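You operate a simulated robot arm through the tools that you are given. There is no shell and no other tool. Be economical: measure what you need, move in short steps, check, and stop when the job is done.

Carry out the task below with a simulated robot arm. There is one attempt and no reset: what you move stays moved.

JOB
Lighten the red paint in the green pot with cream paint to the line, then stir.
Fine: lid on the bench, tin back on its spot, stir smooth with the orange paddle and slot it back; none spilt; the other pot stays as it is.
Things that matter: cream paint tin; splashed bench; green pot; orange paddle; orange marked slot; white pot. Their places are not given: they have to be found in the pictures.

The check looks at the end state, three seconds after you hand in, the way a careful person would. Anything else that was tipped, shoved, dropped, spilled or broken makes it a failure. Lids that push on must go on centred and level and be pressed home; caps that screw on are set level and turned clockwise until they are tight.

ROBOT AND FRAMES
A 6-joint arm with a two-finger parallel gripper, fixed in place. Base frame: the origin is at the foot of the arm, x ahead of it, y to its left, z up; the work surface is at about z = 800. Lengths are in mm, angles in rad, forces in N, time in s.
With the tool pointing down near the work surface it reaches from about 320 to 700 mm from the base axis. Its first joint turns from -2.897 to 2.897 rad. Payload 4.1 kg.
Tool frame: the origin (TCP) lies between the finger pads and is the grasp point; the fingertips stand 23 mm ahead of it; z points along the fingers, y is the line along which they close. The gripper opens to 94 mm. The fingers are 38 mm wide and 10 mm thick; the gripper's body (54 by 96 mm) begins 39 mm behind the TCP.
Orientation is that of the tool frame in the base frame, as a unit quaternion [x, y, z, w]. With the fingers straight down and closing along the base's y, the tool's x points along the base's -x, its y along +y and its z along -z.

CONTROLS
- The arm moves only by the tool nudge_tool. Its argument "plan" is one flat list of numbers, 6 for each row, row after row: the shift along the tool's x, y, z in units of 30 mm (1.0 is 30 mm), then the turn, a rotation vector about the tool's x, y, z in units of 4 degrees (1.0 is 4 degrees). In form: [dx, dy, dz, ax, ay, az, dx, dy, dz, ax, ay, az, ...]. A call has 1 to 12 rows; each row shifts and turns the commanded pose from where the row before left it, along the tool's axes as they then stand. "fingers" is the finger opening in mm, from 0 to 94, set as the call begins (left out, the last holds). A call with a number of a shift or a turn outside -1 to 1 is refused whole. Rows are played at 5 a second. More than 50 mm and 0.15 rad between two rows, or a gripper value outside its range, and nothing of the call is played. Where a pose cannot be reached the arm comes as near as it can. A force on the tool above 40 N (or 10 N above the force at the start of the call, whichever is more), or a blocked arm, ends the call early, and 0.2 s more pass. The fingers move at their own pace (about 45 mm/s each) and stop on an object; they squeeze with about 45 N. The grip force told is the motor's: it shows also when the fingers shut on nothing. Time passes only in rows, and 0.2 s behind the last, so rows that do not move let the fingers close. The reply holds the time, the measured pose of the TCP, the force on the tool along the base axes, the opening and the grip force, in the units named above and with some noise, and new pictures: "pictures" is both (left out), scene, wrist or none.
- Cameras (640 x 400 px; columns grow to the right, rows downward): "scene" is fixed at [50.9, -499.2, 1625.2]; the picture's right is [0.72, -0.70, 0.00], its down [-0.45, -0.47, -0.76] and it looks along [0.53, 0.54, -0.65] (base axes); focal length 310 px, centre (320, 200). "wrist" rides on the gripper at [86, 16, -74] in the tool frame; the picture's right is [-0.18, 0.98, 0.00], its down [-0.58, -0.11, -0.81] and it looks along [-0.79, -0.15, 0.59] (tool axes); focal length 243 px, centre (320, 200).
- move_column(by): slides the trunk up (or, below 0, down) by that many mm; the arm rides with it, the base frame stays. It gives what a move gives, with no picture.
- locate(camera, pixels): for up to 12 pixels [column, row] of the newest picture of that camera ("zoom" is the newest enlarged one), the place [x, y, z] in the base frame of the surface seen there, good to about 3 mm. The clock stands still meanwhile.
- enlarge(camera, box): a new picture of the part [left, top, right, bottom] of that camera's present view, enlarged. The clock stands still meanwhile.
- finish_job(): hands the job in; it is judged then, once.

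Go step by step. Measure first, check grasps and placings, and put right what went wrong. The budget is 80 turns and 170 pictures, counting those below and the enlarged ones. Unless the task says otherwise, let go and move clear before handing in, and close with one line.

The tools are called by a JSON object that holds its "api" and its "payload". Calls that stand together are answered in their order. nudge_tool: Moves the arm, as the interface text tells. Its arguments: {"type":"object","properties":{"plan":{"type":"array","items":{"type":"number"}},"fingers":{"type":"number"},"pictures":{"type":"string","enum":["both","scene","wrist","none"]}},"required":["plan"]} The other tools are called the same way: move_column (by) slides the trunk up or down; locate (camera, pixels) gives the place of the surface under pixels of a picture; enlarge (camera, box) takes an enlarged picture of a part of a camera's view; finish_job () hands the job in.

At the start:

```text
time: 0.0
eef_pos: [263.7, 302.4, 1272.7]
tcp_rot: [0.0, 1.0, 0.0, 0.0]
ft_force: [-0.4, 0.2, -0.5]
finger_gap: 94.0
grip_force: 0.0
trunk travel left (down, up): [-525.0, 65.0]
```

scene: 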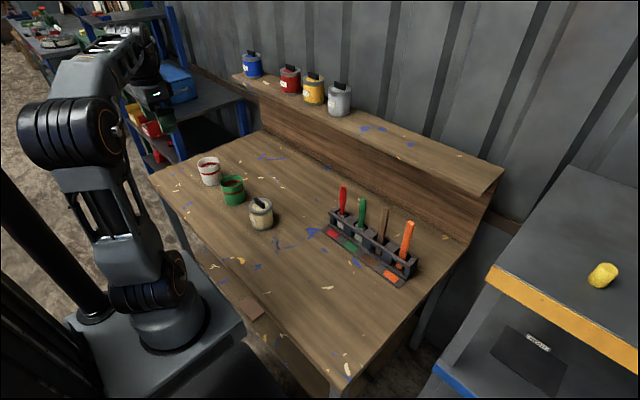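
wrist: 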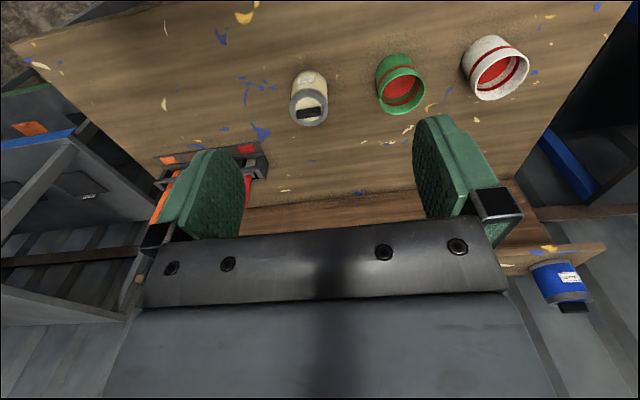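

The scene shows the white pot (208,171), green pot (232,190), cream tin (261,213) and the paddle rack (375,240). I'll enlarge these regions to measure.

{"api": "enlarge", "payload": {"camera": "scene", "box": [180, 140, 300, 240]}}

{"api": "locate", "payload": {"camera": "scene", "pixels": [[208, 161], [232, 180], [262, 201], [260, 206], [262, 228], [232, 205], [410, 222], [405, 245], [300, 240], [260, 200]]}}

{"api": "enlarge", "payload": {"camera": "scene", "box": [310, 175, 440, 295]}}

```text
4.00 times, centred on (240, 190) of scene
```

zoom: 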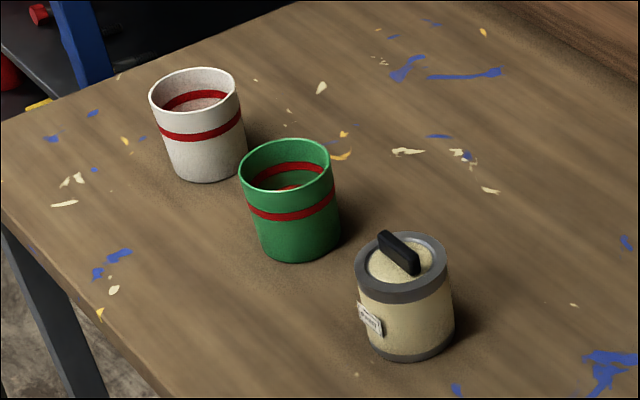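

```text
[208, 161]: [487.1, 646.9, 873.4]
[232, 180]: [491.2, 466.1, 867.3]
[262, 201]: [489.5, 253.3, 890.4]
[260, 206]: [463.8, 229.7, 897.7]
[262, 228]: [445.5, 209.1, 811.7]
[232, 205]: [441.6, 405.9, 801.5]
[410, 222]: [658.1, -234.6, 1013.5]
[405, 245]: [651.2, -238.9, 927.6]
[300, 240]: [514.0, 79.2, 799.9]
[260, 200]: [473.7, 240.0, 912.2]
```

```text
3.33 times, centred on (375, 235) of scene
```

zoom: 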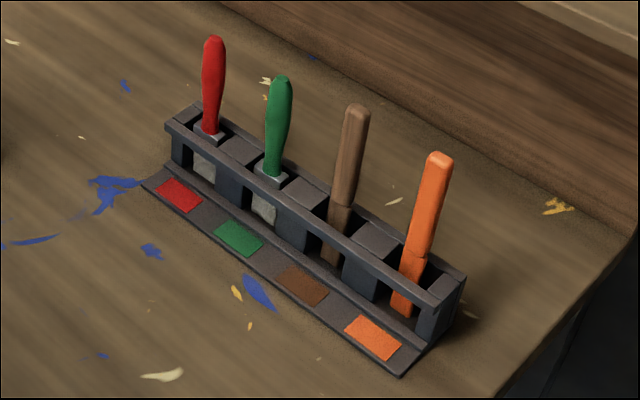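

The lid handle is the dark bar; the pots have a red band (the line). I'll measure the rack and paddle in the current zoom first.

{"api": "locate", "payload": {"camera": "zoom", "pixels": [[440, 158], [432, 200], [425, 240], [410, 265], [403, 308], [437, 298], [463, 275], [345, 247], [422, 235], [375, 238], [372, 338], [190, 105]]}}

{"api": "enlarge", "payload": {"camera": "scene", "box": [242, 185, 282, 235]}}

```text
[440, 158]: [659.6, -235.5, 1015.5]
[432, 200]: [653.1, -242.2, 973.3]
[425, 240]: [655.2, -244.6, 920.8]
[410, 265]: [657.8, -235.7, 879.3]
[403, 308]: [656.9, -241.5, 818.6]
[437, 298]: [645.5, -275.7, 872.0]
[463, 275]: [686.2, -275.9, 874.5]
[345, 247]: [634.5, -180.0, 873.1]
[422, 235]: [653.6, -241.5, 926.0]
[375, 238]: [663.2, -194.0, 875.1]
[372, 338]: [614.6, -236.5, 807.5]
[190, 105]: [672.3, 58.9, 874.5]
```

```text
8.00 times, centred on (262, 210) of scene
```

zoom: 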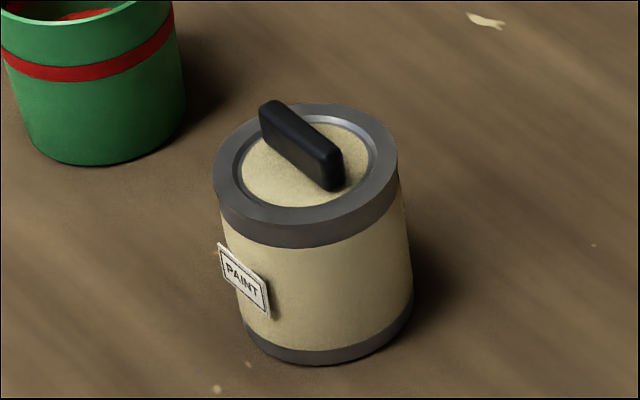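

Zoom shows the tin with plug lid and bar handle. Measuring the lid, tin rim and handle.

{"api": "locate", "payload": {"camera": "zoom", "pixels": [[270, 106], [330, 150], [335, 183], [290, 150], [222, 170], [385, 170], [300, 215], [315, 110], [290, 190], [355, 140], [300, 300], [320, 360]]}}

{"api": "enlarge", "payload": {"camera": "scene", "box": [212, 165, 252, 215]}}

```text
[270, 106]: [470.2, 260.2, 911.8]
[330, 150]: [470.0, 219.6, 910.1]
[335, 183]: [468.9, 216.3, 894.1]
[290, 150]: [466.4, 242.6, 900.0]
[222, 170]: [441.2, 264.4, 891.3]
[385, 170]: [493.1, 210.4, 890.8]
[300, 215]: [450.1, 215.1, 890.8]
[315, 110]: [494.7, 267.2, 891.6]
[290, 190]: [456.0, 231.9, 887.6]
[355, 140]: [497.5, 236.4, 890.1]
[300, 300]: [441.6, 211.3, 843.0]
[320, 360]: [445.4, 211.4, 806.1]
```

```text
8.00 times, centred on (232, 190) of scene
```

zoom: 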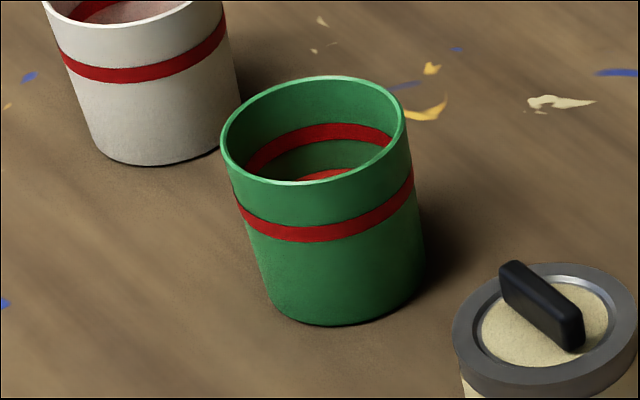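

Now the green pot: rim ellipse around (315,130) in zoom; line band at (320,135) inside, paint at (325,175).

{"api": "locate", "payload": {"camera": "zoom", "pixels": [[223, 140], [404, 120], [300, 184], [330, 78], [320, 135], [320, 128], [325, 142], [325, 175], [320, 232], [320, 240], [310, 290], [330, 323]]}}

{"api": "enlarge", "payload": {"camera": "wrist", "box": [270, 20, 550, 140]}}

```text
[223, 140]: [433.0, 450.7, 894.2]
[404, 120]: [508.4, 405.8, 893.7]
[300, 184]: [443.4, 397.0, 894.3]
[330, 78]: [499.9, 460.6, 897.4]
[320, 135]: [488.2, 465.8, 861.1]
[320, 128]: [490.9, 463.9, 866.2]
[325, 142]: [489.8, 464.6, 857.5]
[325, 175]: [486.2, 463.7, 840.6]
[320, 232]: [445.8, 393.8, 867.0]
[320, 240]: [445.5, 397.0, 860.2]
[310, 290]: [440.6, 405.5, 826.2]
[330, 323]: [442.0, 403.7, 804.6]
```

```text
2.29 times, centred on (410, 80) of wrist
```

zoom: 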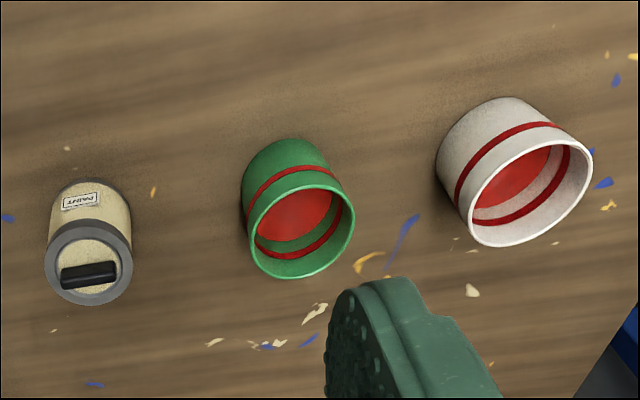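

Tin centre is about (470,239), rim z 891, lid handle along y to z 911. Pot centre is about (471,429), rim z 896, line z≈862, paint z≈840; the orange paddle is at (657,-240) with its top at 1015. I'll turn the hand so it can pinch the lid handle along x.

{"api": "nudge_tool", "payload": {"plan": [0, 0, 0, 0, 0, 1, 0, 0, 0, 0, 0, 1, 0, 0, 0, 0, 0, 1, 0, 0, 0, 0, 0, 1, 0, 0, 0, 0, 0, 1, 0, 0, 0, 0, 0, 1, 0, 0, 0, 0, 0, 1, 0, 0, 0, 0, 0, 1, 0, 0, 0, 0, 0, 1, 0, 0, 0, 0, 0, 1, 0, 0, 0, 0, 0, 1, 0, 0, 0, 0, 0, 1], "pictures": "none"}}

{"api": "nudge_tool", "payload": {"plan": [0, 0, 0, 0, 0, 1, 0, 0, 0, 0, 0, 1, 0, 0, 0, 0, 0, 1, 0, 0, 0, 0, 0, 1, 0, 0, 0, 0, 0, 1, 0, 0, 0, 0, 0, 1, 0, 0, 0, 0, 0, 1, 0, 0, 0, 0, 0, 1, 0, 0, 0, 0, 0, 1, 0, 0, 0, 0, 0, 1, 0, 0, 0, 0, 0, 0.5, 0, 0, 0, 0, 0, 0], "pictures": "none", "fingers": 40}}

{"api": "move_column", "payload": {"by": -270}}

```text
time: 2.6
eef_pos: [264.5, 303.0, 1273.4]
tcp_rot: [0.407, 0.913, 0.0, 0.0]
ft_force: [1.0, 0.4, 0.3]
finger_gap: 93.8
grip_force: 0.2
trunk travel left (down, up): [-525.0, 65.0]
```

```text
time: 5.2
eef_pos: [264.7, 303.4, 1274.1]
tcp_rot: [0.708, 0.706, 0.0, 0.0]
ft_force: [-0.3, 0.4, 0.0]
finger_gap: 40.1
grip_force: 0.2
trunk travel left (down, up): [-525.0, 65.0]
```

```text
time: 8.0
eef_pos: [265.0, 301.9, 1003.2]
tcp_rot: [0.707, 0.707, 0.0, 0.0]
ft_force: [0.1, -0.5, 0.1]
finger_gap: 40.0
grip_force: 0.0
trunk travel left (down, up): [-255.0, 335.0]
```

Tool x now points along +Y and tool y along +X. I'll move above the lid handle at (470,239).

{"api": "nudge_tool", "payload": {"plan": [-0.3, 0.976, 0.2, 0, 0, 0, -0.3, 0.976, 0.2, 0, 0, 0, -0.3, 0.976, 0.2, 0, 0, 0, -0.3, 0.976, 0.2, 0, 0, 0, -0.3, 0.976, 0.2, 0, 0, 0, -0.3, 0.976, 0.2, 0, 0, 0, -0.3, 0.976, 0.2, 0, 0, 0, 0, 0, 0, 0, 0, 0]}}

```text
time: 9.8
eef_pos: [469.9, 239.2, 959.2]
tcp_rot: [0.707, 0.707, 0.0, 0.001]
ft_force: [-1.0, 0.7, 0.0]
finger_gap: 39.7
grip_force: 0.0
trunk travel left (down, up): [-255.0, 335.0]
```

scene: 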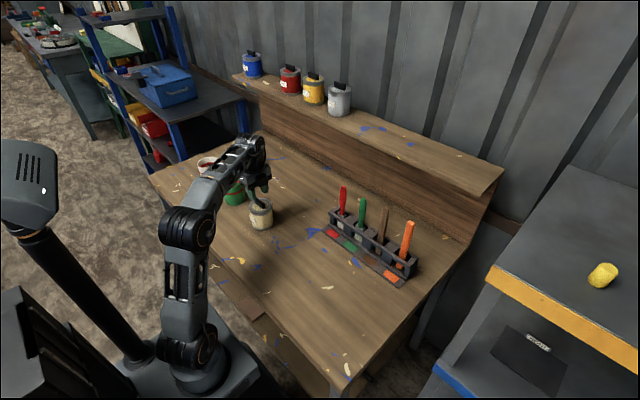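
wrist: 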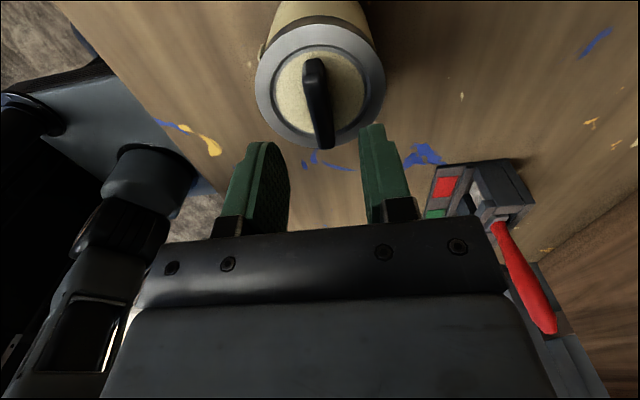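

The wrist view shows the handle (316,75–140) and the tin ring, seen obliquely. I'll measure them from here.

{"api": "locate", "payload": {"camera": "wrist", "pixels": [[314, 62], [323, 142], [316, 90], [262, 80], [380, 80], [318, 28], [300, 70], [340, 70]]}}

```text
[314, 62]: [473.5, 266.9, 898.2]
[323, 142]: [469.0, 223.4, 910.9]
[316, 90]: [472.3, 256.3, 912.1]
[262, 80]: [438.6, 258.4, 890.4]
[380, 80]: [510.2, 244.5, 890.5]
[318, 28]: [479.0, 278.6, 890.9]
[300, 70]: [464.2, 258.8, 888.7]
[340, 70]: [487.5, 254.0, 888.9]
```

Handle centre is about (471,241), with its top at 911. Descending to TCP z≈916 and closing on the handle.

{"api": "nudge_tool", "payload": {"plan": [0.03, 0.04, 0.5, 0, 0, 0, 0, 0, 0.5, 0, 0, 0, 0, 0, 0.4, 0, 0, 0, 0, 0, 0, 0, 0, 0], "pictures": "none"}}

{"api": "nudge_tool", "payload": {"plan": [0, 0, 0, 0, 0, 0, 0, 0, 0, 0, 0, 0, 0, 0, 0, 0, 0, 0, 0, 0, 0, 0, 0, 0], "fingers": 0}}

```text
time: 10.8
eef_pos: [470.9, 238.9, 919.3]
tcp_rot: [0.707, 0.707, 0.0, 0.0]
ft_force: [-0.2, -0.2, -0.2]
finger_gap: 39.9
grip_force: 0.1
trunk travel left (down, up): [-255.0, 335.0]
```

```text
time: 11.8
eef_pos: [471.4, 240.5, 920.4]
tcp_rot: [0.708, 0.706, 0.001, 0.0]
ft_force: [-0.8, -0.3, -0.5]
finger_gap: 10.5
grip_force: 45.1
trunk travel left (down, up): [-255.0, 335.0]
```

scene: 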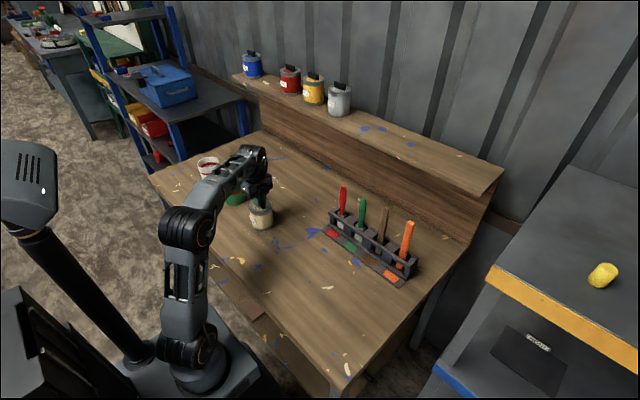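
wrist: 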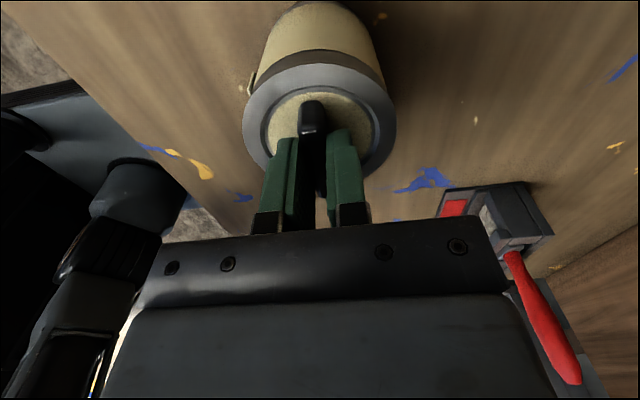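

The handle is pinched (gap 10.5, grip 45 N). Lifting gently straight up.

{"api": "nudge_tool", "payload": {"plan": [0, 0, -0.15, 0, 0, 0, 0, 0, -0.3, 0, 0, 0, 0, 0, -0.5, 0, 0, 0, 0, 0, -0.7, 0, 0, 0, 0, 0, 0, 0, 0, 0]}}

```text
time: 12.9
eef_pos: [471.5, 240.9, 967.0]
tcp_rot: [0.707, 0.707, 0.001, 0.0]
ft_force: [0.2, -0.2, -0.9]
finger_gap: 10.8
grip_force: 45.3
trunk travel left (down, up): [-255.0, 335.0]
```

scene: 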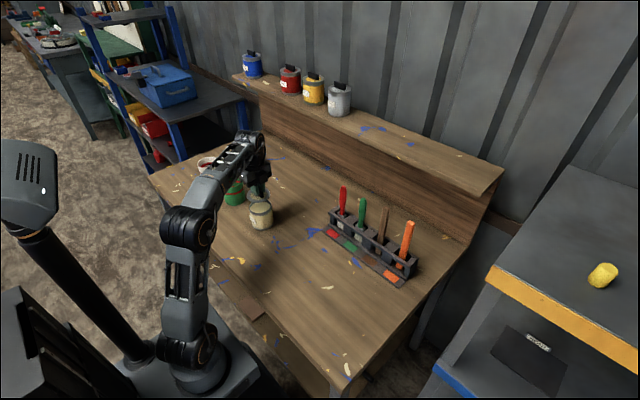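
wrist: 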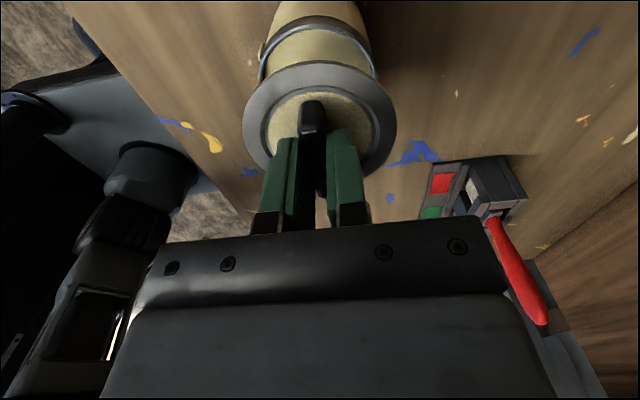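

The lid is off, with its ring around (320,110) in the wrist view. I'll carry it to clear bench near (470,60).

{"api": "nudge_tool", "payload": {"plan": [0, 0, -0.5, 0, 0, 0, -0.861, 0, 0, 0, 0, 0, -0.861, 0, 0, 0, 0, 0, -0.861, 0, 0, 0, 0, 0, -0.861, 0, 0, 0, 0, 0, -0.861, 0, 0.5, 0, 0, 0, -0.861, 0, 0.9, 0, 0, 0, -0.861, 0, 0.9, 0, 0, 0, 0, 0, 0.6, 0, 0, 0, 0, 0, 0.6, 0, 0, 0, 0, 0, 0, 0, 0, 0]}}

{"api": "enlarge", "payload": {"camera": "scene", "box": [230, 170, 330, 270]}}

```text
time: 15.3
eef_pos: [471.6, 59.4, 878.8]
tcp_rot: [0.708, 0.706, 0.0, 0.0]
ft_force: [0.0, -0.8, -0.2]
finger_gap: 10.6
grip_force: 44.6
trunk travel left (down, up): [-255.0, 335.0]
```

scene: 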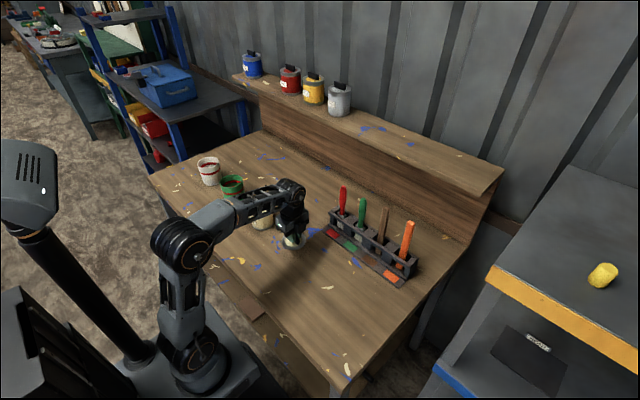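
wrist: 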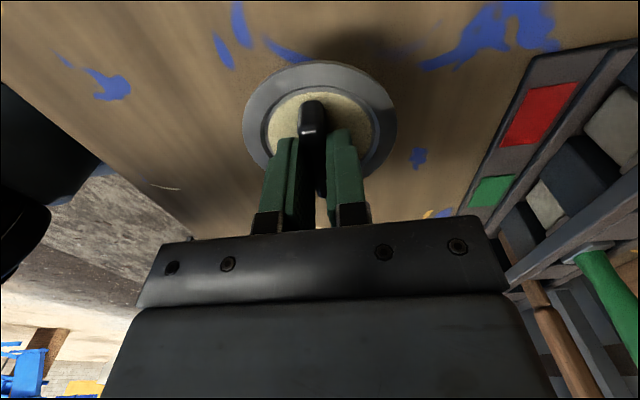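

```text
4.00 times, centred on (280, 220) of scene
```

zoom: 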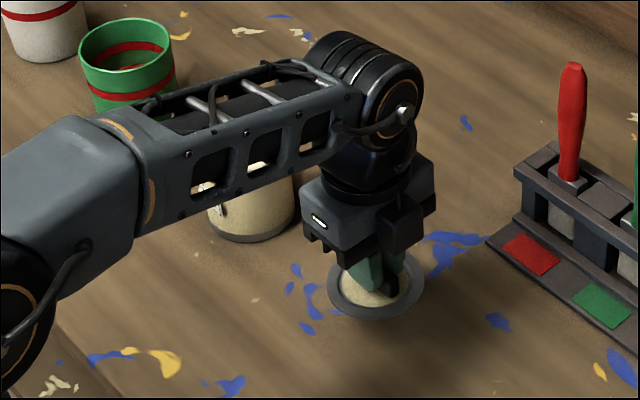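

The lid hangs about 35 mm above the bench. I'll lower in small steps and watch for contact.

{"api": "nudge_tool", "payload": {"plan": [0, 0, 0.3, 0, 0, 0, 0, 0, 0.3, 0, 0, 0, 0, 0, 0.2, 0, 0, 0, 0, 0, 0.1, 0, 0, 0, 0, 0, 0.1, 0, 0, 0, 0, 0, 0.1, 0, 0, 0, 0, 0, 0, 0, 0, 0]}}

```text
time: 16.9
eef_pos: [471.8, 59.1, 848.0]
tcp_rot: [0.707, 0.707, 0.0, 0.0]
ft_force: [-0.1, 0.0, -0.7]
finger_gap: 10.4
grip_force: 45.4
trunk travel left (down, up): [-255.0, 335.0]
```

scene: 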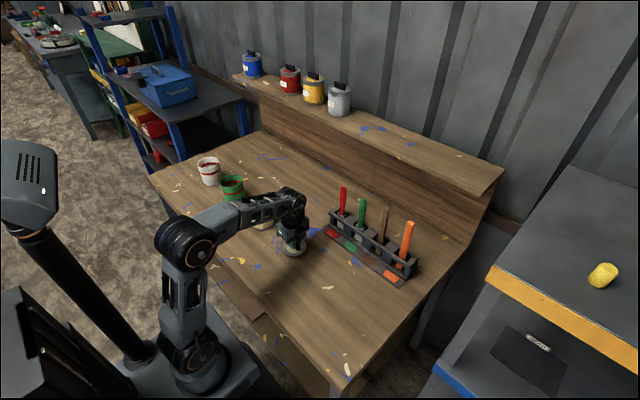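
wrist: 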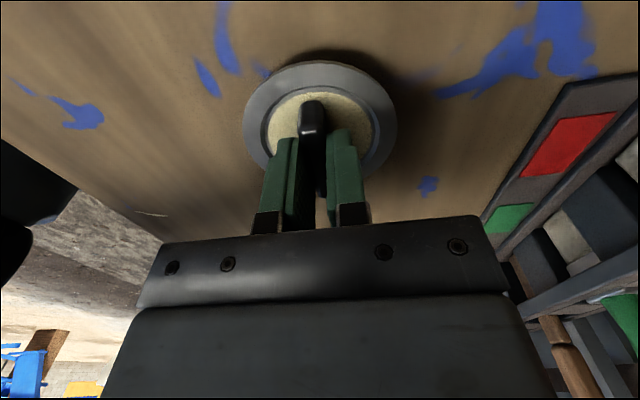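

{"api": "nudge_tool", "payload": {"plan": [0, 0, 0.08, 0, 0, 0, 0, 0, 0.08, 0, 0, 0, 0, 0, 0.08, 0, 0, 0, 0, 0, 0, 0, 0, 0], "pictures": "none"}}

{"api": "locate", "payload": {"camera": "wrist", "pixels": [[260, 115], [385, 115], [300, 30], [318, 64]]}}

```text
time: 17.9
eef_pos: [471.7, 59.4, 839.4]
tcp_rot: [0.708, 0.707, 0.001, 0.001]
ft_force: [-0.2, 0.8, 0.7]
finger_gap: 10.3
grip_force: 45.0
trunk travel left (down, up): [-255.0, 335.0]
```

```text
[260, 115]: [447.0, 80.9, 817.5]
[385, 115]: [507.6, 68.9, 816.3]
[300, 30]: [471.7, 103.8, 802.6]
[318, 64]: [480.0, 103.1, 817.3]
```

The lid top is at about z 810 and there is no contact yet. Continuing in 1.5–2 mm steps.

{"api": "nudge_tool", "payload": {"plan": [0, 0, 0.05, 0, 0, 0, 0, 0, 0.05, 0, 0, 0, 0, 0, 0, 0, 0, 0], "pictures": "none"}}

{"api": "nudge_tool", "payload": {"plan": [0, 0, 0.05, 0, 0, 0, 0, 0, 0, 0, 0, 0]}}

```text
time: 18.8
eef_pos: [471.0, 58.9, 835.3]
tcp_rot: [0.707, 0.707, 0.0, -0.001]
ft_force: [0.1, -0.1, 0.8]
finger_gap: 10.7
grip_force: 45.4
trunk travel left (down, up): [-255.0, 335.0]
```

```text
time: 19.4
eef_pos: [470.7, 59.5, 833.5]
tcp_rot: [0.707, 0.707, 0.0, 0.0]
ft_force: [-0.6, -0.4, -0.5]
finger_gap: 10.2
grip_force: 44.8
trunk travel left (down, up): [-255.0, 335.0]
```

scene: 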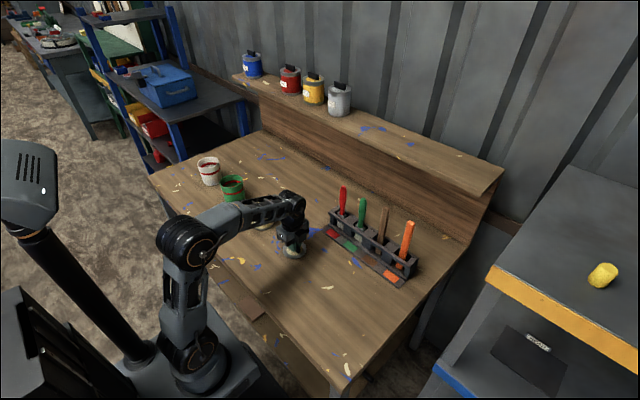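
wrist: 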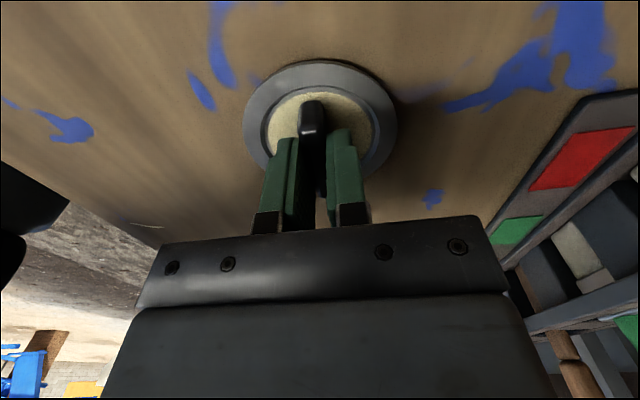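

Still no contact force. The lid seems thin, so I'll go a bit further.

{"api": "nudge_tool", "payload": {"plan": [0, 0, 0.04, 0, 0, 0, 0, 0, 0, 0, 0, 0], "pictures": "none"}}

{"api": "nudge_tool", "payload": {"plan": [0, 0, 0.04, 0, 0, 0, 0, 0, 0, 0, 0, 0], "pictures": "none"}}

{"api": "locate", "payload": {"camera": "wrist", "pixels": [[260, 115], [385, 115], [250, 50], [318, 64], [310, 105]]}}

```text
time: 19.9
eef_pos: [470.1, 60.3, 833.2]
tcp_rot: [0.707, 0.707, 0.0, 0.0]
ft_force: [1.0, -0.7, -0.9]
finger_gap: 10.7
grip_force: 44.9
trunk travel left (down, up): [-255.0, 335.0]
```

```text
time: 20.6
eef_pos: [472.0, 58.6, 831.7]
tcp_rot: [0.707, 0.707, -0.001, 0.0]
ft_force: [0.7, -0.4, -0.1]
finger_gap: 10.4
grip_force: 45.1
trunk travel left (down, up): [-255.0, 335.0]
```

```text
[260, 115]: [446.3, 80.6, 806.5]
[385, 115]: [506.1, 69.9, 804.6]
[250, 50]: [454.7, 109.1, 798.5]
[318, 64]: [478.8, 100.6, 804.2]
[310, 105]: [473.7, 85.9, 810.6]
```

{"api": "nudge_tool", "payload": {"plan": [0, 0, 0.04, 0, 0, 0, 0, 0, 0, 0, 0, 0], "pictures": "none"}}

{"api": "nudge_tool", "payload": {"plan": [0, 0, 0.04, 0, 0, 0, 0, 0, 0, 0, 0, 0], "pictures": "wrist"}}

{"api": "locate", "payload": {"camera": "wrist", "pixels": [[260, 115], [385, 115], [250, 50], [318, 64], [315, 97], [370, 80]]}}

{"api": "enlarge", "payload": {"camera": "wrist", "box": [230, 40, 420, 190]}}

```text
time: 21.1
eef_pos: [470.2, 57.7, 831.2]
tcp_rot: [0.707, 0.707, 0.001, 0.0]
ft_force: [0.2, 0.8, 4.0]
finger_gap: 10.4
grip_force: 44.8
trunk travel left (down, up): [-255.0, 335.0]
```

```text
time: 21.8
eef_pos: [471.9, 58.8, 830.1]
tcp_rot: [0.706, 0.708, 0.001, 0.002]
ft_force: [2.4, -1.0, 13.3]
finger_gap: 10.5
grip_force: 45.4
trunk travel left (down, up): [-255.0, 335.0]
```

wrist: 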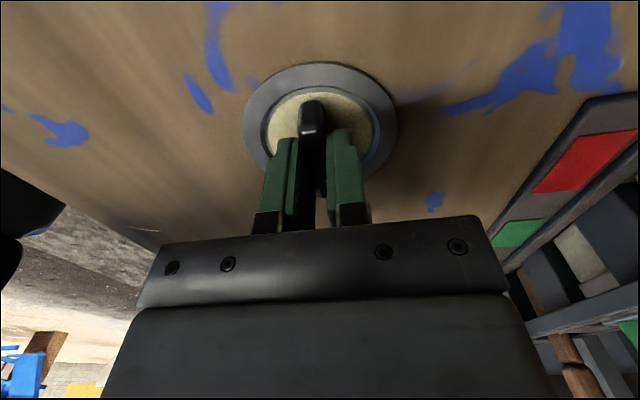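

```text
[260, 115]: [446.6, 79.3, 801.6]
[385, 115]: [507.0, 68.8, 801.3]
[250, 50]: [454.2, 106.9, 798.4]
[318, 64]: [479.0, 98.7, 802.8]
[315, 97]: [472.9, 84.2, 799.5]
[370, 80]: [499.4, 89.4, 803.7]
```

```text
2.67 times, centred on (325, 115) of wrist
```

zoom: 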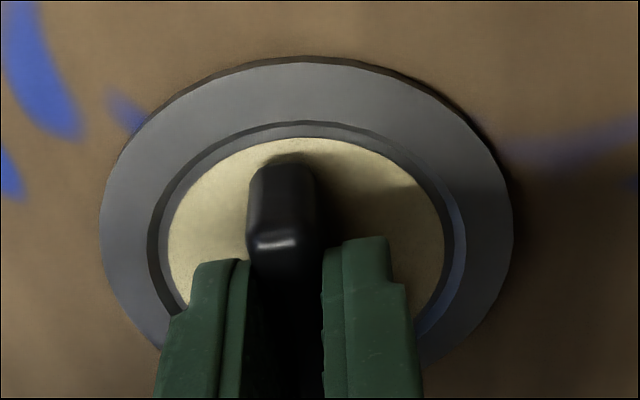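

Contact at 13 N, so the lid sits on the bench. Relaxing slightly, opening, and rising clear.

{"api": "nudge_tool", "payload": {"plan": [0, 0, -0.05, 0, 0, 0, 0, 0, 0, 0, 0, 0], "pictures": "none"}}

{"api": "nudge_tool", "payload": {"plan": [0, 0, 0, 0, 0, 0, 0, 0, 0, 0, 0, 0, 0, 0, -0.3, 0, 0, 0, 0, 0, -0.7, 0, 0, 0, 0, 0, -1, 0, 0, 0, 0, 0, -1, 0, 0, 0, 0, 0, -1, 0, 0, 0, 0, 0, -1, 0, 0, 0], "fingers": 36}}

```text
time: 22.4
eef_pos: [471.2, 59.2, 830.6]
tcp_rot: [0.708, 0.707, 0.0, 0.0]
ft_force: [3.1, 1.3, 5.8]
finger_gap: 10.8
grip_force: 45.1
trunk travel left (down, up): [-255.0, 335.0]
```

```text
time: 24.1
eef_pos: [470.5, 58.0, 979.8]
tcp_rot: [0.707, 0.707, 0.0, -0.001]
ft_force: [0.7, -0.5, -0.8]
finger_gap: 36.1
grip_force: 0.1
trunk travel left (down, up): [-255.0, 335.0]
```

scene: 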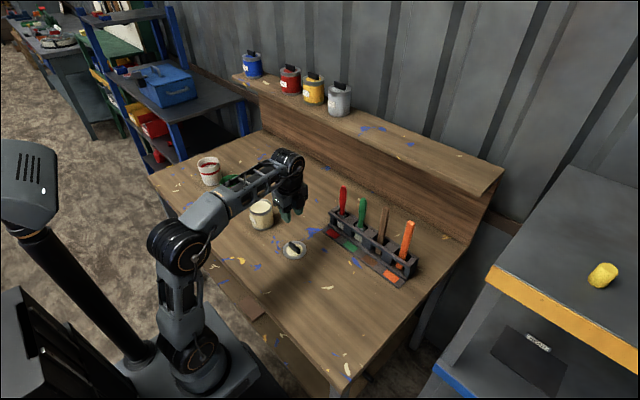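
wrist: 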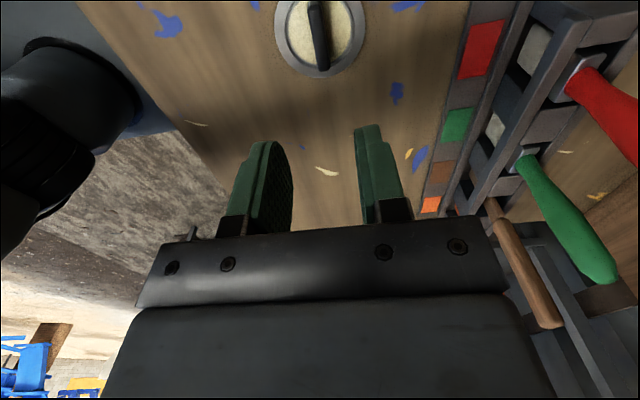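

The lid lies flat at (294,249) in the scene. Now I'll inspect the opened tin.

{"api": "enlarge", "payload": {"camera": "scene", "box": [242, 190, 282, 235]}}

{"api": "locate", "payload": {"camera": "zoom", "pixels": [[240, 160], [384, 140], [310, 210], [310, 110], [310, 160], [250, 270], [230, 250], [270, 300], [300, 260]]}}

```text
8.89 times, centred on (262, 212) of scene
```

zoom: 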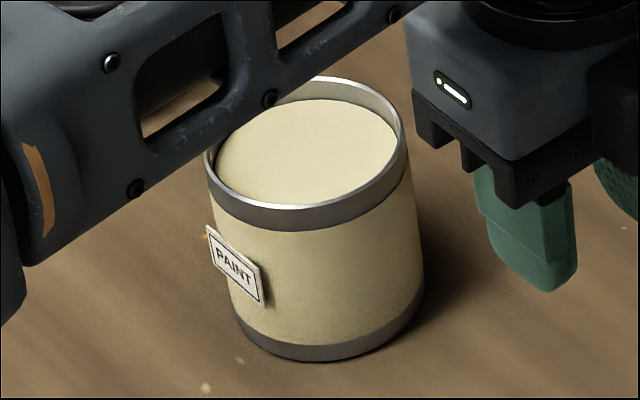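

```text
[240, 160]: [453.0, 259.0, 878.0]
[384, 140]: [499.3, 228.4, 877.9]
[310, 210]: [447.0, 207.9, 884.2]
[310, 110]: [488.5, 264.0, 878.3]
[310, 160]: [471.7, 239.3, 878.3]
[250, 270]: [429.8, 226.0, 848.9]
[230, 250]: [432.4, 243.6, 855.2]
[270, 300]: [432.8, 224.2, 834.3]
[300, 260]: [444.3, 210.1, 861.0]
```

The tin is nearly full: paint at z≈878, rim ≈887, centre ≈(471.5,239.5), label on the inner (-x) side. I'll open wide, return above the tin, and turn to heading 38° so the fingers miss the label.

{"api": "nudge_tool", "payload": {"plan": [0.865, 0, 0, 0, 0, 0, 0.865, 0.03, 0, 0, 0, 0, 0.865, 0, 0, 0, 0, 0, 0.865, 0, 0, 0, 0, 0, 0.865, 0, 0, 0, 0, 0, 0.865, 0, 0, 0, 0, 0, 0.865, 0, 0, 0, 0, 0, 0, 0, 0, 0, 0, 1, 0, 0, 0, 0, 0, 1, 0, 0, 0, 0, 0, 1, 0, 0, 0, 0, 0, 1, 0, 0, 0, 0, 0, 1], "fingers": 94, "pictures": "none"}}

{"api": "nudge_tool", "payload": {"plan": [0, 0, 0, 0, 0, 1, 0, 0, 0, 0, 0, 1, 0, 0, 0, 0, 0, 1, 0, 0, 0, 0, 0, 1, 0, 0, 0, 0, 0, 1, 0, 0, 0, 0, 0, 1, 0, 0, 0, 0, 0, 1, 0, 0, 0, 0, 0, 1, 0, 0, 0.7, 0, 0, 0, 0, 0, 0.7, 0, 0, 0, 0, 0, 0, 0, 0, 0]}}

```text
time: 26.8
eef_pos: [471.3, 240.7, 981.8]
tcp_rot: [0.82, 0.573, 0.0, 0.0]
ft_force: [1.0, 0.1, 0.1]
finger_gap: 94.1
grip_force: 0.0
trunk travel left (down, up): [-255.0, 335.0]
```

```text
time: 29.1
eef_pos: [471.9, 241.3, 939.6]
tcp_rot: [0.946, 0.326, 0.0, 0.0]
ft_force: [-1.9, 0.4, 0.4]
finger_gap: 94.5
grip_force: 0.1
trunk travel left (down, up): [-255.0, 335.0]
```

scene: 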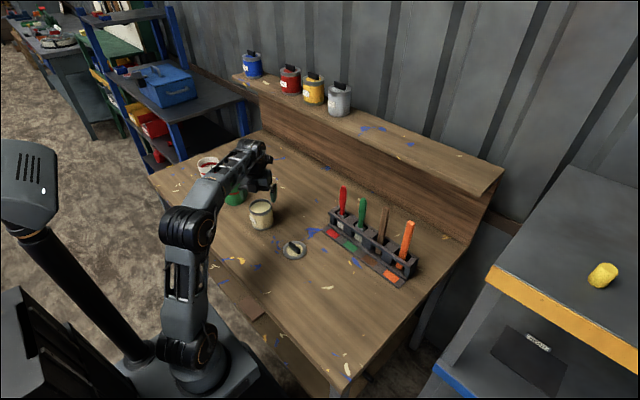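
wrist: 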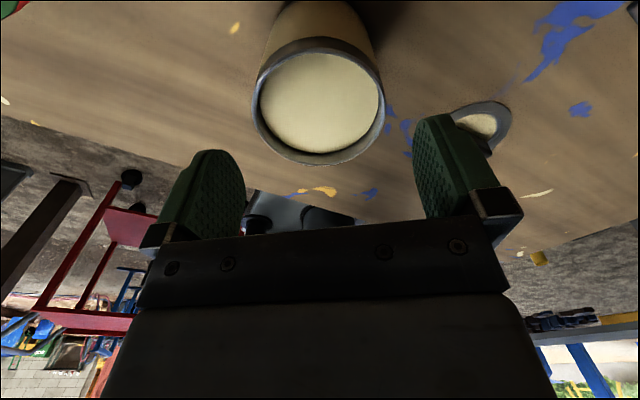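

I'll measure the tin rim from the wrist camera to centre the fingers before descending.

{"api": "locate", "payload": {"camera": "wrist", "pixels": [[254, 105], [383, 100], [316, 163], [318, 42], [320, 105], [262, 75], [378, 70]]}}

```text
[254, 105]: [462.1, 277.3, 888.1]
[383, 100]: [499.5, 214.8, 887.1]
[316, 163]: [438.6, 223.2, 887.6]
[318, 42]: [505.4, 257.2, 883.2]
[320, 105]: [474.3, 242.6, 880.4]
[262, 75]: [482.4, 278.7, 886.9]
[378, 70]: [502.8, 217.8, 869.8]
```

Fitted tin centre is (472,240), aligned with the TCP. Descending to z≈860 and closing.

{"api": "nudge_tool", "payload": {"plan": [0, 0.02, 0.6, 0, 0, 0, 0, 0, 0.6, 0, 0, 0, 0, 0, 0.6, 0, 0, 0, 0, 0, 0.5, 0, 0, 0, 0, 0, 0.3, 0, 0, 0, 0, 0, 0, 0, 0, 0], "pictures": "wrist"}}

```text
time: 30.6
eef_pos: [472.1, 240.8, 862.8]
tcp_rot: [0.946, 0.326, 0.0, 0.0]
ft_force: [-0.9, 0.3, -0.4]
finger_gap: 93.7
grip_force: 0.1
trunk travel left (down, up): [-255.0, 335.0]
```

wrist: 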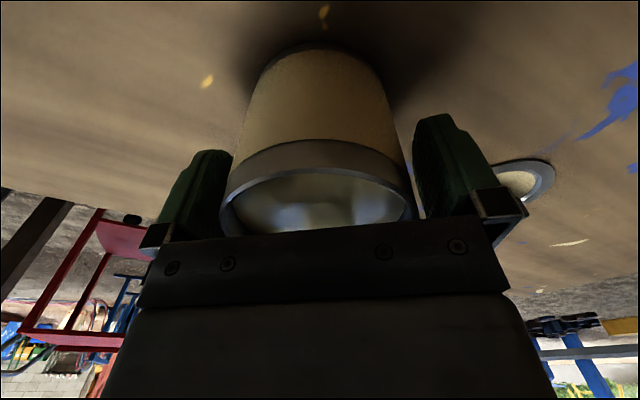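

The fingers straddle the tin. Closing.

{"api": "nudge_tool", "payload": {"plan": [0, 0, 0, 0, 0, 0, 0, 0, 0, 0, 0, 0, 0, 0, 0, 0, 0, 0, 0, 0, 0, 0, 0, 0], "fingers": 60, "pictures": "none"}}

{"api": "nudge_tool", "payload": {"plan": [0, 0, -0.2, 0, 0, 0, 0, 0, -0.4, 0, 0, 0, 0, 0, -0.4, 0, 0, 0, 0, 0, -0.2, 0, 0, 0, 0, 0, 0, 0, 0, 0]}}

```text
time: 31.6
eef_pos: [472.0, 240.8, 861.6]
tcp_rot: [0.946, 0.325, 0.0, 0.0]
ft_force: [-2.2, 1.1, 0.3]
finger_gap: 79.3
grip_force: 45.1
trunk travel left (down, up): [-255.0, 335.0]
```

```text
time: 32.8
eef_pos: [472.8, 240.7, 897.2]
tcp_rot: [0.946, 0.326, 0.001, -0.001]
ft_force: [0.3, -0.3, -5.0]
finger_gap: 78.9
grip_force: 45.3
trunk travel left (down, up): [-255.0, 335.0]
```

scene: 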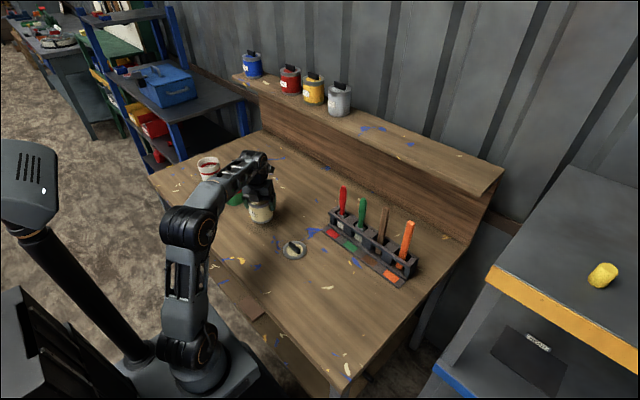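
wrist: 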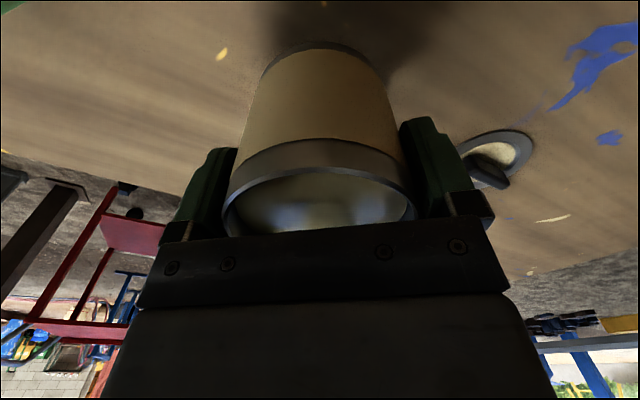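

The tin is held firm at 79 mm. I'll raise it smoothly and carry it level toward the far side of the green pot.

{"api": "nudge_tool", "payload": {"plan": [0, 0, -0.3, 0, 0, 0, 0, 0, -0.6, 0, 0, 0, 0, 0, -0.6, 0, 0, 0, 0, 0, -0.6, 0, 0, 0, 0, 0, -0.4, 0, 0, 0, 0.15, -0.13, -0.1, 0, 0, 0, 0.3, -0.26, 0, 0, 0, 0, 0.4436, -0.382, 0, 0, 0, 0, 0.4436, -0.382, 0, 0, 0, 0, 0.4436, -0.382, 0, 0, 0, 0, 0.4436, -0.382, 0, 0, 0, 0, 0.4436, -0.382, 0, 0, 0, 0], "pictures": "none"}}

{"api": "nudge_tool", "payload": {"plan": [0.4436, -0.382, 0, 0, 0, 0, 0.4436, -0.382, 0, 0, 0, 0, 0.4436, -0.382, 0, 0, 0, 0, 0.4436, -0.382, 0, 0, 0, 0, 0.4436, -0.382, 0, 0, 0, 0, 0.4436, -0.382, 0, 0, 0, 0, 0.3, -0.26, 0, 0, 0, 0, 0.15, -0.13, 0, 0, 0, 0, 0, 0, 0, 0, 0, 0]}}

```text
time: 35.4
eef_pos: [529.7, 281.7, 973.7]
tcp_rot: [0.944, 0.33, 0.0, 0.0]
ft_force: [-0.3, 0.5, -4.1]
finger_gap: 78.7
grip_force: 44.8
out of reach, approached as far as the arm can: row 7, 8, 9, 10, 11, 12
trunk travel left (down, up): [-255.0, 335.0]
```

```text
time: 37.4
eef_pos: [554.0, 297.2, 953.6]
tcp_rot: [0.944, 0.329, 0.001, 0.001]
ft_force: [0.2, 0.4, -4.3]
finger_gap: 78.9
grip_force: 45.4
out of reach, approached as far as the arm can: row 1, 2, 3, 4, 5, 6, 7, 8
trunk travel left (down, up): [-255.0, 335.0]
```

scene: 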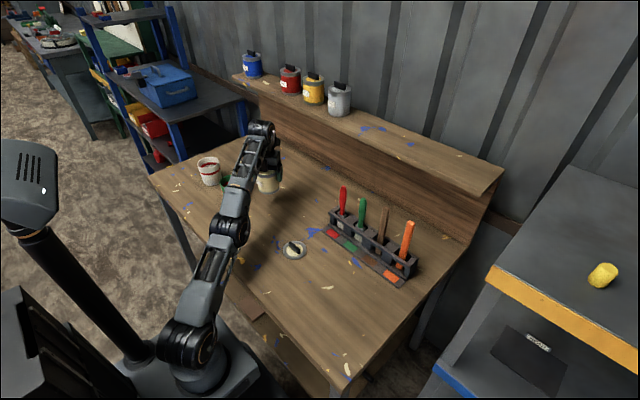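
wrist: 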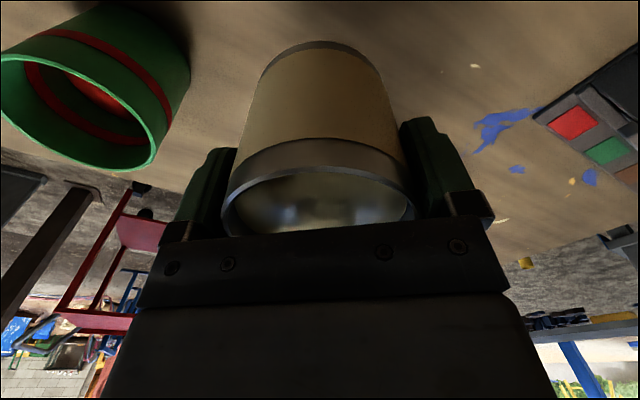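

The arm ran out of reach because the trunk is low; the tin is at (554,297) and level. I'll raise the trunk, then lower the tool relative to it.

{"api": "move_column", "payload": {"by": 150}}

{"api": "nudge_tool", "payload": {"plan": [0, 0, 0.2, 0, 0, 0, 0, 0, 0.4, 0, 0, 0, 0, 0, 0.4, 0, 0, 0, 0, 0, 0, 0, 0, 0]}}

```text
time: 39.1
eef_pos: [554.2, 296.3, 1103.9]
tcp_rot: [0.944, 0.33, 0.0, 0.001]
ft_force: [-0.1, 0.4, -5.0]
finger_gap: 78.9
grip_force: 45.2
trunk travel left (down, up): [-405.0, 185.0]
```

```text
time: 40.1
eef_pos: [562.1, 300.0, 1082.5]
tcp_rot: [0.944, 0.33, -0.003, 0.001]
ft_force: [-0.7, -0.2, -4.7]
finger_gap: 79.0
grip_force: 44.6
out of reach, approached as far as the arm can: row 1, 2, 3
trunk travel left (down, up): [-405.0, 185.0]
```

scene: 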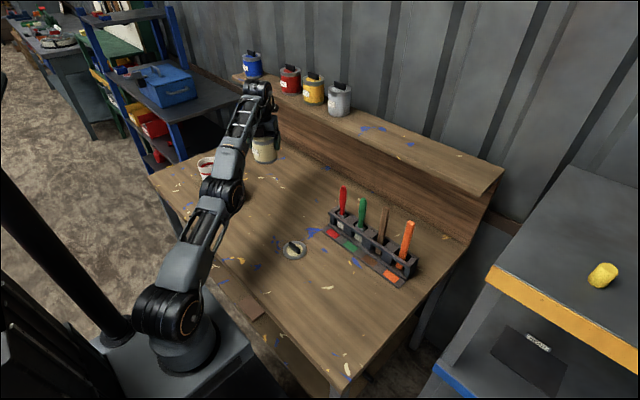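
wrist: 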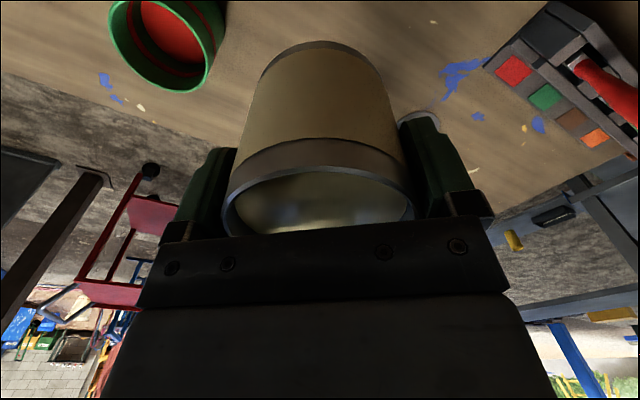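

The arm stalls exactly where heading minus azimuth is about 10°, so that is a wrist-roll limit rather than reach. I'll gently unwind the heading so the arm can follow.

{"api": "nudge_tool", "payload": {"plan": [0, 0, 0, 0, 0, -0.25, 0, 0, 0, 0, 0, -0.25, 0, 0, 0, 0, 0, -0.25, 0, 0, 0, 0, 0, -0.25, 0, 0, 0, 0, 0, -0.25, 0, 0, 0, 0, 0, -0.25, 0, 0, 0, 0, 0, -0.25, 0, 0, 0, 0, 0, -0.25, 0, 0, 0, 0, 0, -0.25, 0, 0, 0, 0, 0, -0.25, 0, 0, 0, 0, 0, -0.25, 0, 0, 0, 0, 0, -0.25]}}

```text
time: 42.7
eef_pos: [562.6, 302.1, 1083.4]
tcp_rot: [0.904, 0.427, 0.0, 0.002]
ft_force: [-0.4, -0.3, -4.1]
finger_gap: 79.2
grip_force: 45.0
trunk travel left (down, up): [-405.0, 185.0]
```

scene: 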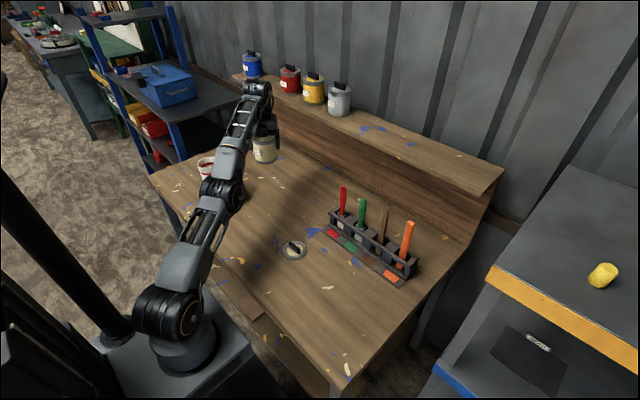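
wrist: 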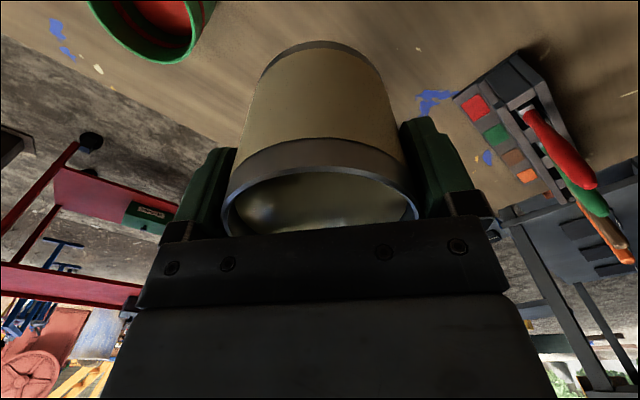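

The command follows the reached pose; heading is now ≈50.6°. I'll turn to ≈62.6° and carry the tin level to the far side of the pot, TCP (498,480).

{"api": "nudge_tool", "payload": {"plan": [0, 0, 0, 0, 0, -0.75, 0, 0, 0, 0, 0, -0.75, 0, 0, 0, 0, 0, -0.75, 0, 0, 0, 0, 0, -0.75, 0.2, -0.22, 0, 0, 0, 0, 0.5, -0.54, 0, 0, 0, 0, 0.65, -0.71, 0, 0, 0, 0, 0.75, -0.82, 0, 0, 0, 0, 0.75, -0.82, 0, 0, 0, 0, 0.65, -0.71, 0, 0, 0, 0, 0.5, -0.54, 0, 0, 0, 0, 0.27, -0.29, 0, 0, 0, 0]}}

```text
time: 45.3
eef_pos: [471.9, 434.0, 1059.9]
tcp_rot: [0.856, 0.518, 0.001, 0.001]
ft_force: [-0.1, -0.2, -6.2]
finger_gap: 79.0
grip_force: 45.3
out of reach, approached as far as the arm can: row 7, 8, 9, 10, 11
trunk travel left (down, up): [-405.0, 185.0]
```

scene: 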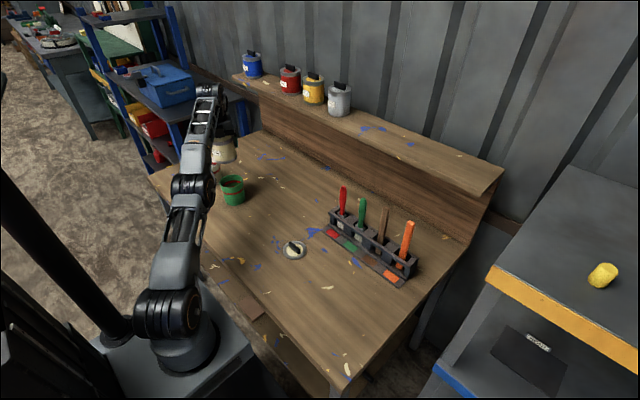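
wrist: 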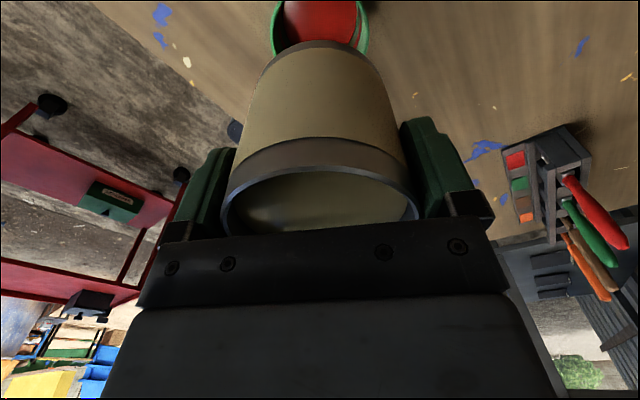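

Reach limit at radius 641 with the arm stretched high. I'll raise the trunk again and then lower the tool to gain reach.

{"api": "move_column", "payload": {"by": 120}}

{"api": "nudge_tool", "payload": {"plan": [0, 0, 0.3, 0, 0, 0, 0, 0, 0.6, 0, 0, 0, 0, 0, 0.8, 0, 0, 0, 0, 0, 0.8, 0, 0, 0, 0, 0, 0.8, 0, 0, 0, 0, 0, 0.6, 0, 0, 0, 0, 0, 0.4, 0, 0, 0, 0, 0, 0.2, 0, 0, 0, 0, 0, 0, 0, 0, 0]}}

```text
time: 46.8
eef_pos: [472.5, 432.9, 1180.8]
tcp_rot: [0.855, 0.519, 0.0, 0.001]
ft_force: [0.1, -0.1, -4.3]
finger_gap: 79.0
grip_force: 45.5
trunk travel left (down, up): [-525.0, 65.0]
```

```text
time: 48.8
eef_pos: [478.6, 440.4, 1150.7]
tcp_rot: [0.855, 0.519, 0.0, 0.001]
ft_force: [0.9, 0.5, -4.0]
finger_gap: 79.0
grip_force: 45.0
out of reach, approached as far as the arm can: row 2, 3, 4, 5, 6, 7
trunk travel left (down, up): [-525.0, 65.0]
```

scene: 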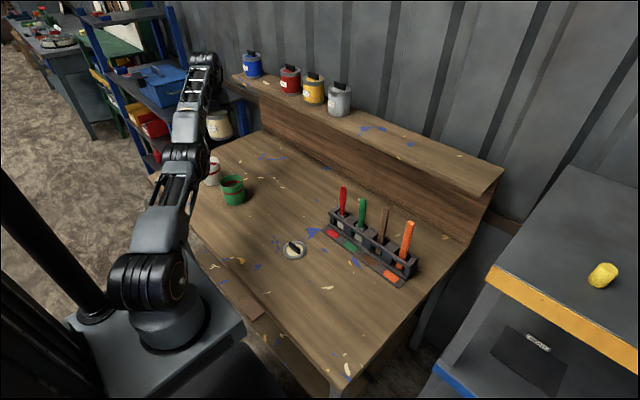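
wrist: 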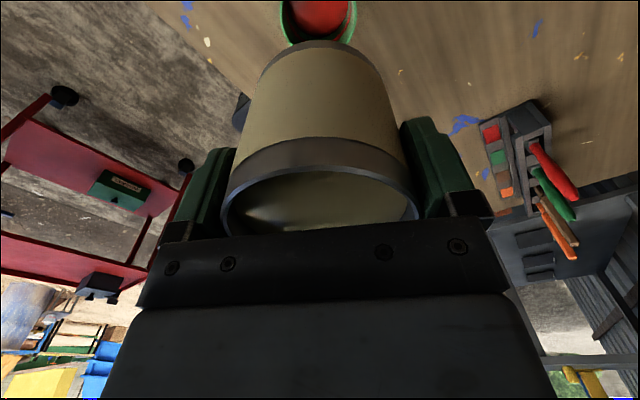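

Going straight down stalls because the elbow is nearly straight. I'll pull inward and down together to bend it.

{"api": "nudge_tool", "payload": {"plan": [-0.2, -0.07, 0.15, 0, 0, 0, -0.4, -0.14, 0.3, 0, 0, 0, -0.4, -0.14, 0.4, 0, 0, 0, -0.4, -0.14, 0.5, 0, 0, 0, -0.4, -0.14, 0.6, 0, 0, 0, -0.4, -0.14, 0.6, 0, 0, 0, -0.2, -0.07, 0.6, 0, 0, 0, 0, 0, 0.5, 0, 0, 0, 0, 0, 0.3, 0, 0, 0, 0, 0, 0, 0, 0, 0]}}

```text
time: 51.0
eef_pos: [486.1, 446.1, 1122.4]
tcp_rot: [0.855, 0.519, -0.001, 0.001]
ft_force: [0.8, -0.5, -4.4]
finger_gap: 79.0
grip_force: 45.1
out of reach, approached as far as the arm can: row 1, 2, 3, 4, 5, 6, 7, 8
trunk travel left (down, up): [-525.0, 65.0]
```

scene: 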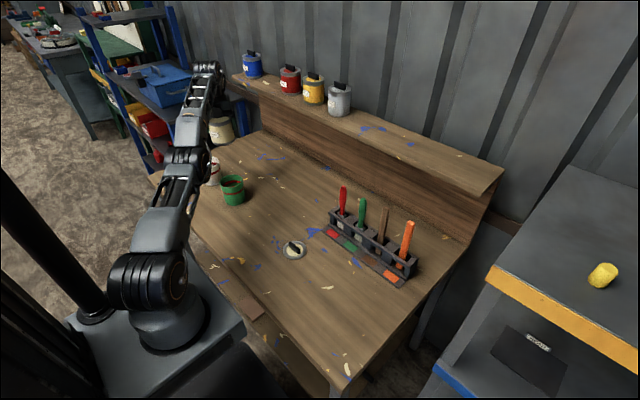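
wrist: 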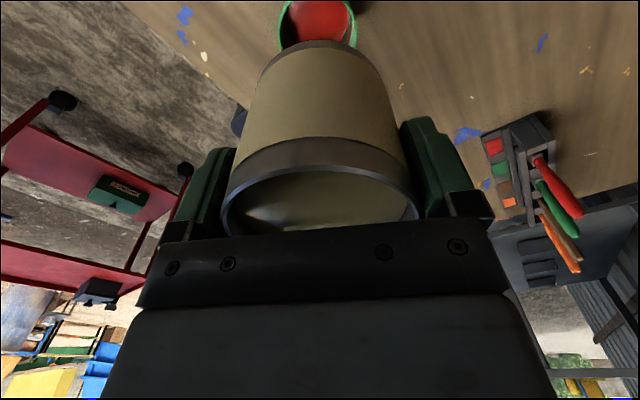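

It only slides along the reach boundary. I'll try bigger steps straight toward the shoulder (inward and down) to break the elbow singularity.

{"api": "nudge_tool", "payload": {"plan": [-0.95, -0.34, 0.9, 0, 0, 0, -0.95, -0.34, 0.9, 0, 0, 0, 0, 0, 0, 0, 0, 0], "pictures": "scene"}}

```text
time: 51.8
eef_pos: [487.0, 448.0, 1120.8]
tcp_rot: [0.855, 0.519, 0.0, 0.001]
ft_force: [-0.2, -0.2, -4.9]
finger_gap: 79.1
grip_force: 44.7
out of reach, approached as far as the arm can: row 1, 2
trunk travel left (down, up): [-525.0, 65.0]
```

scene: 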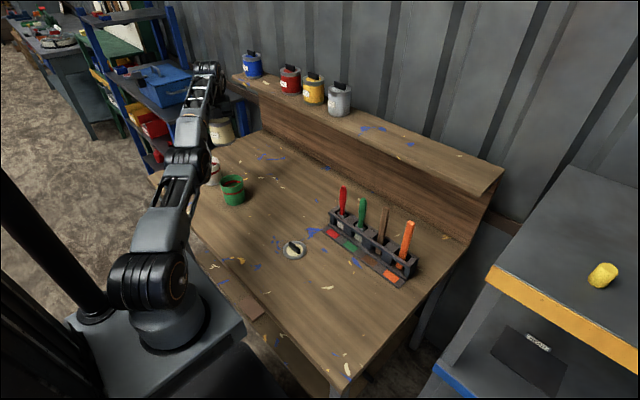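

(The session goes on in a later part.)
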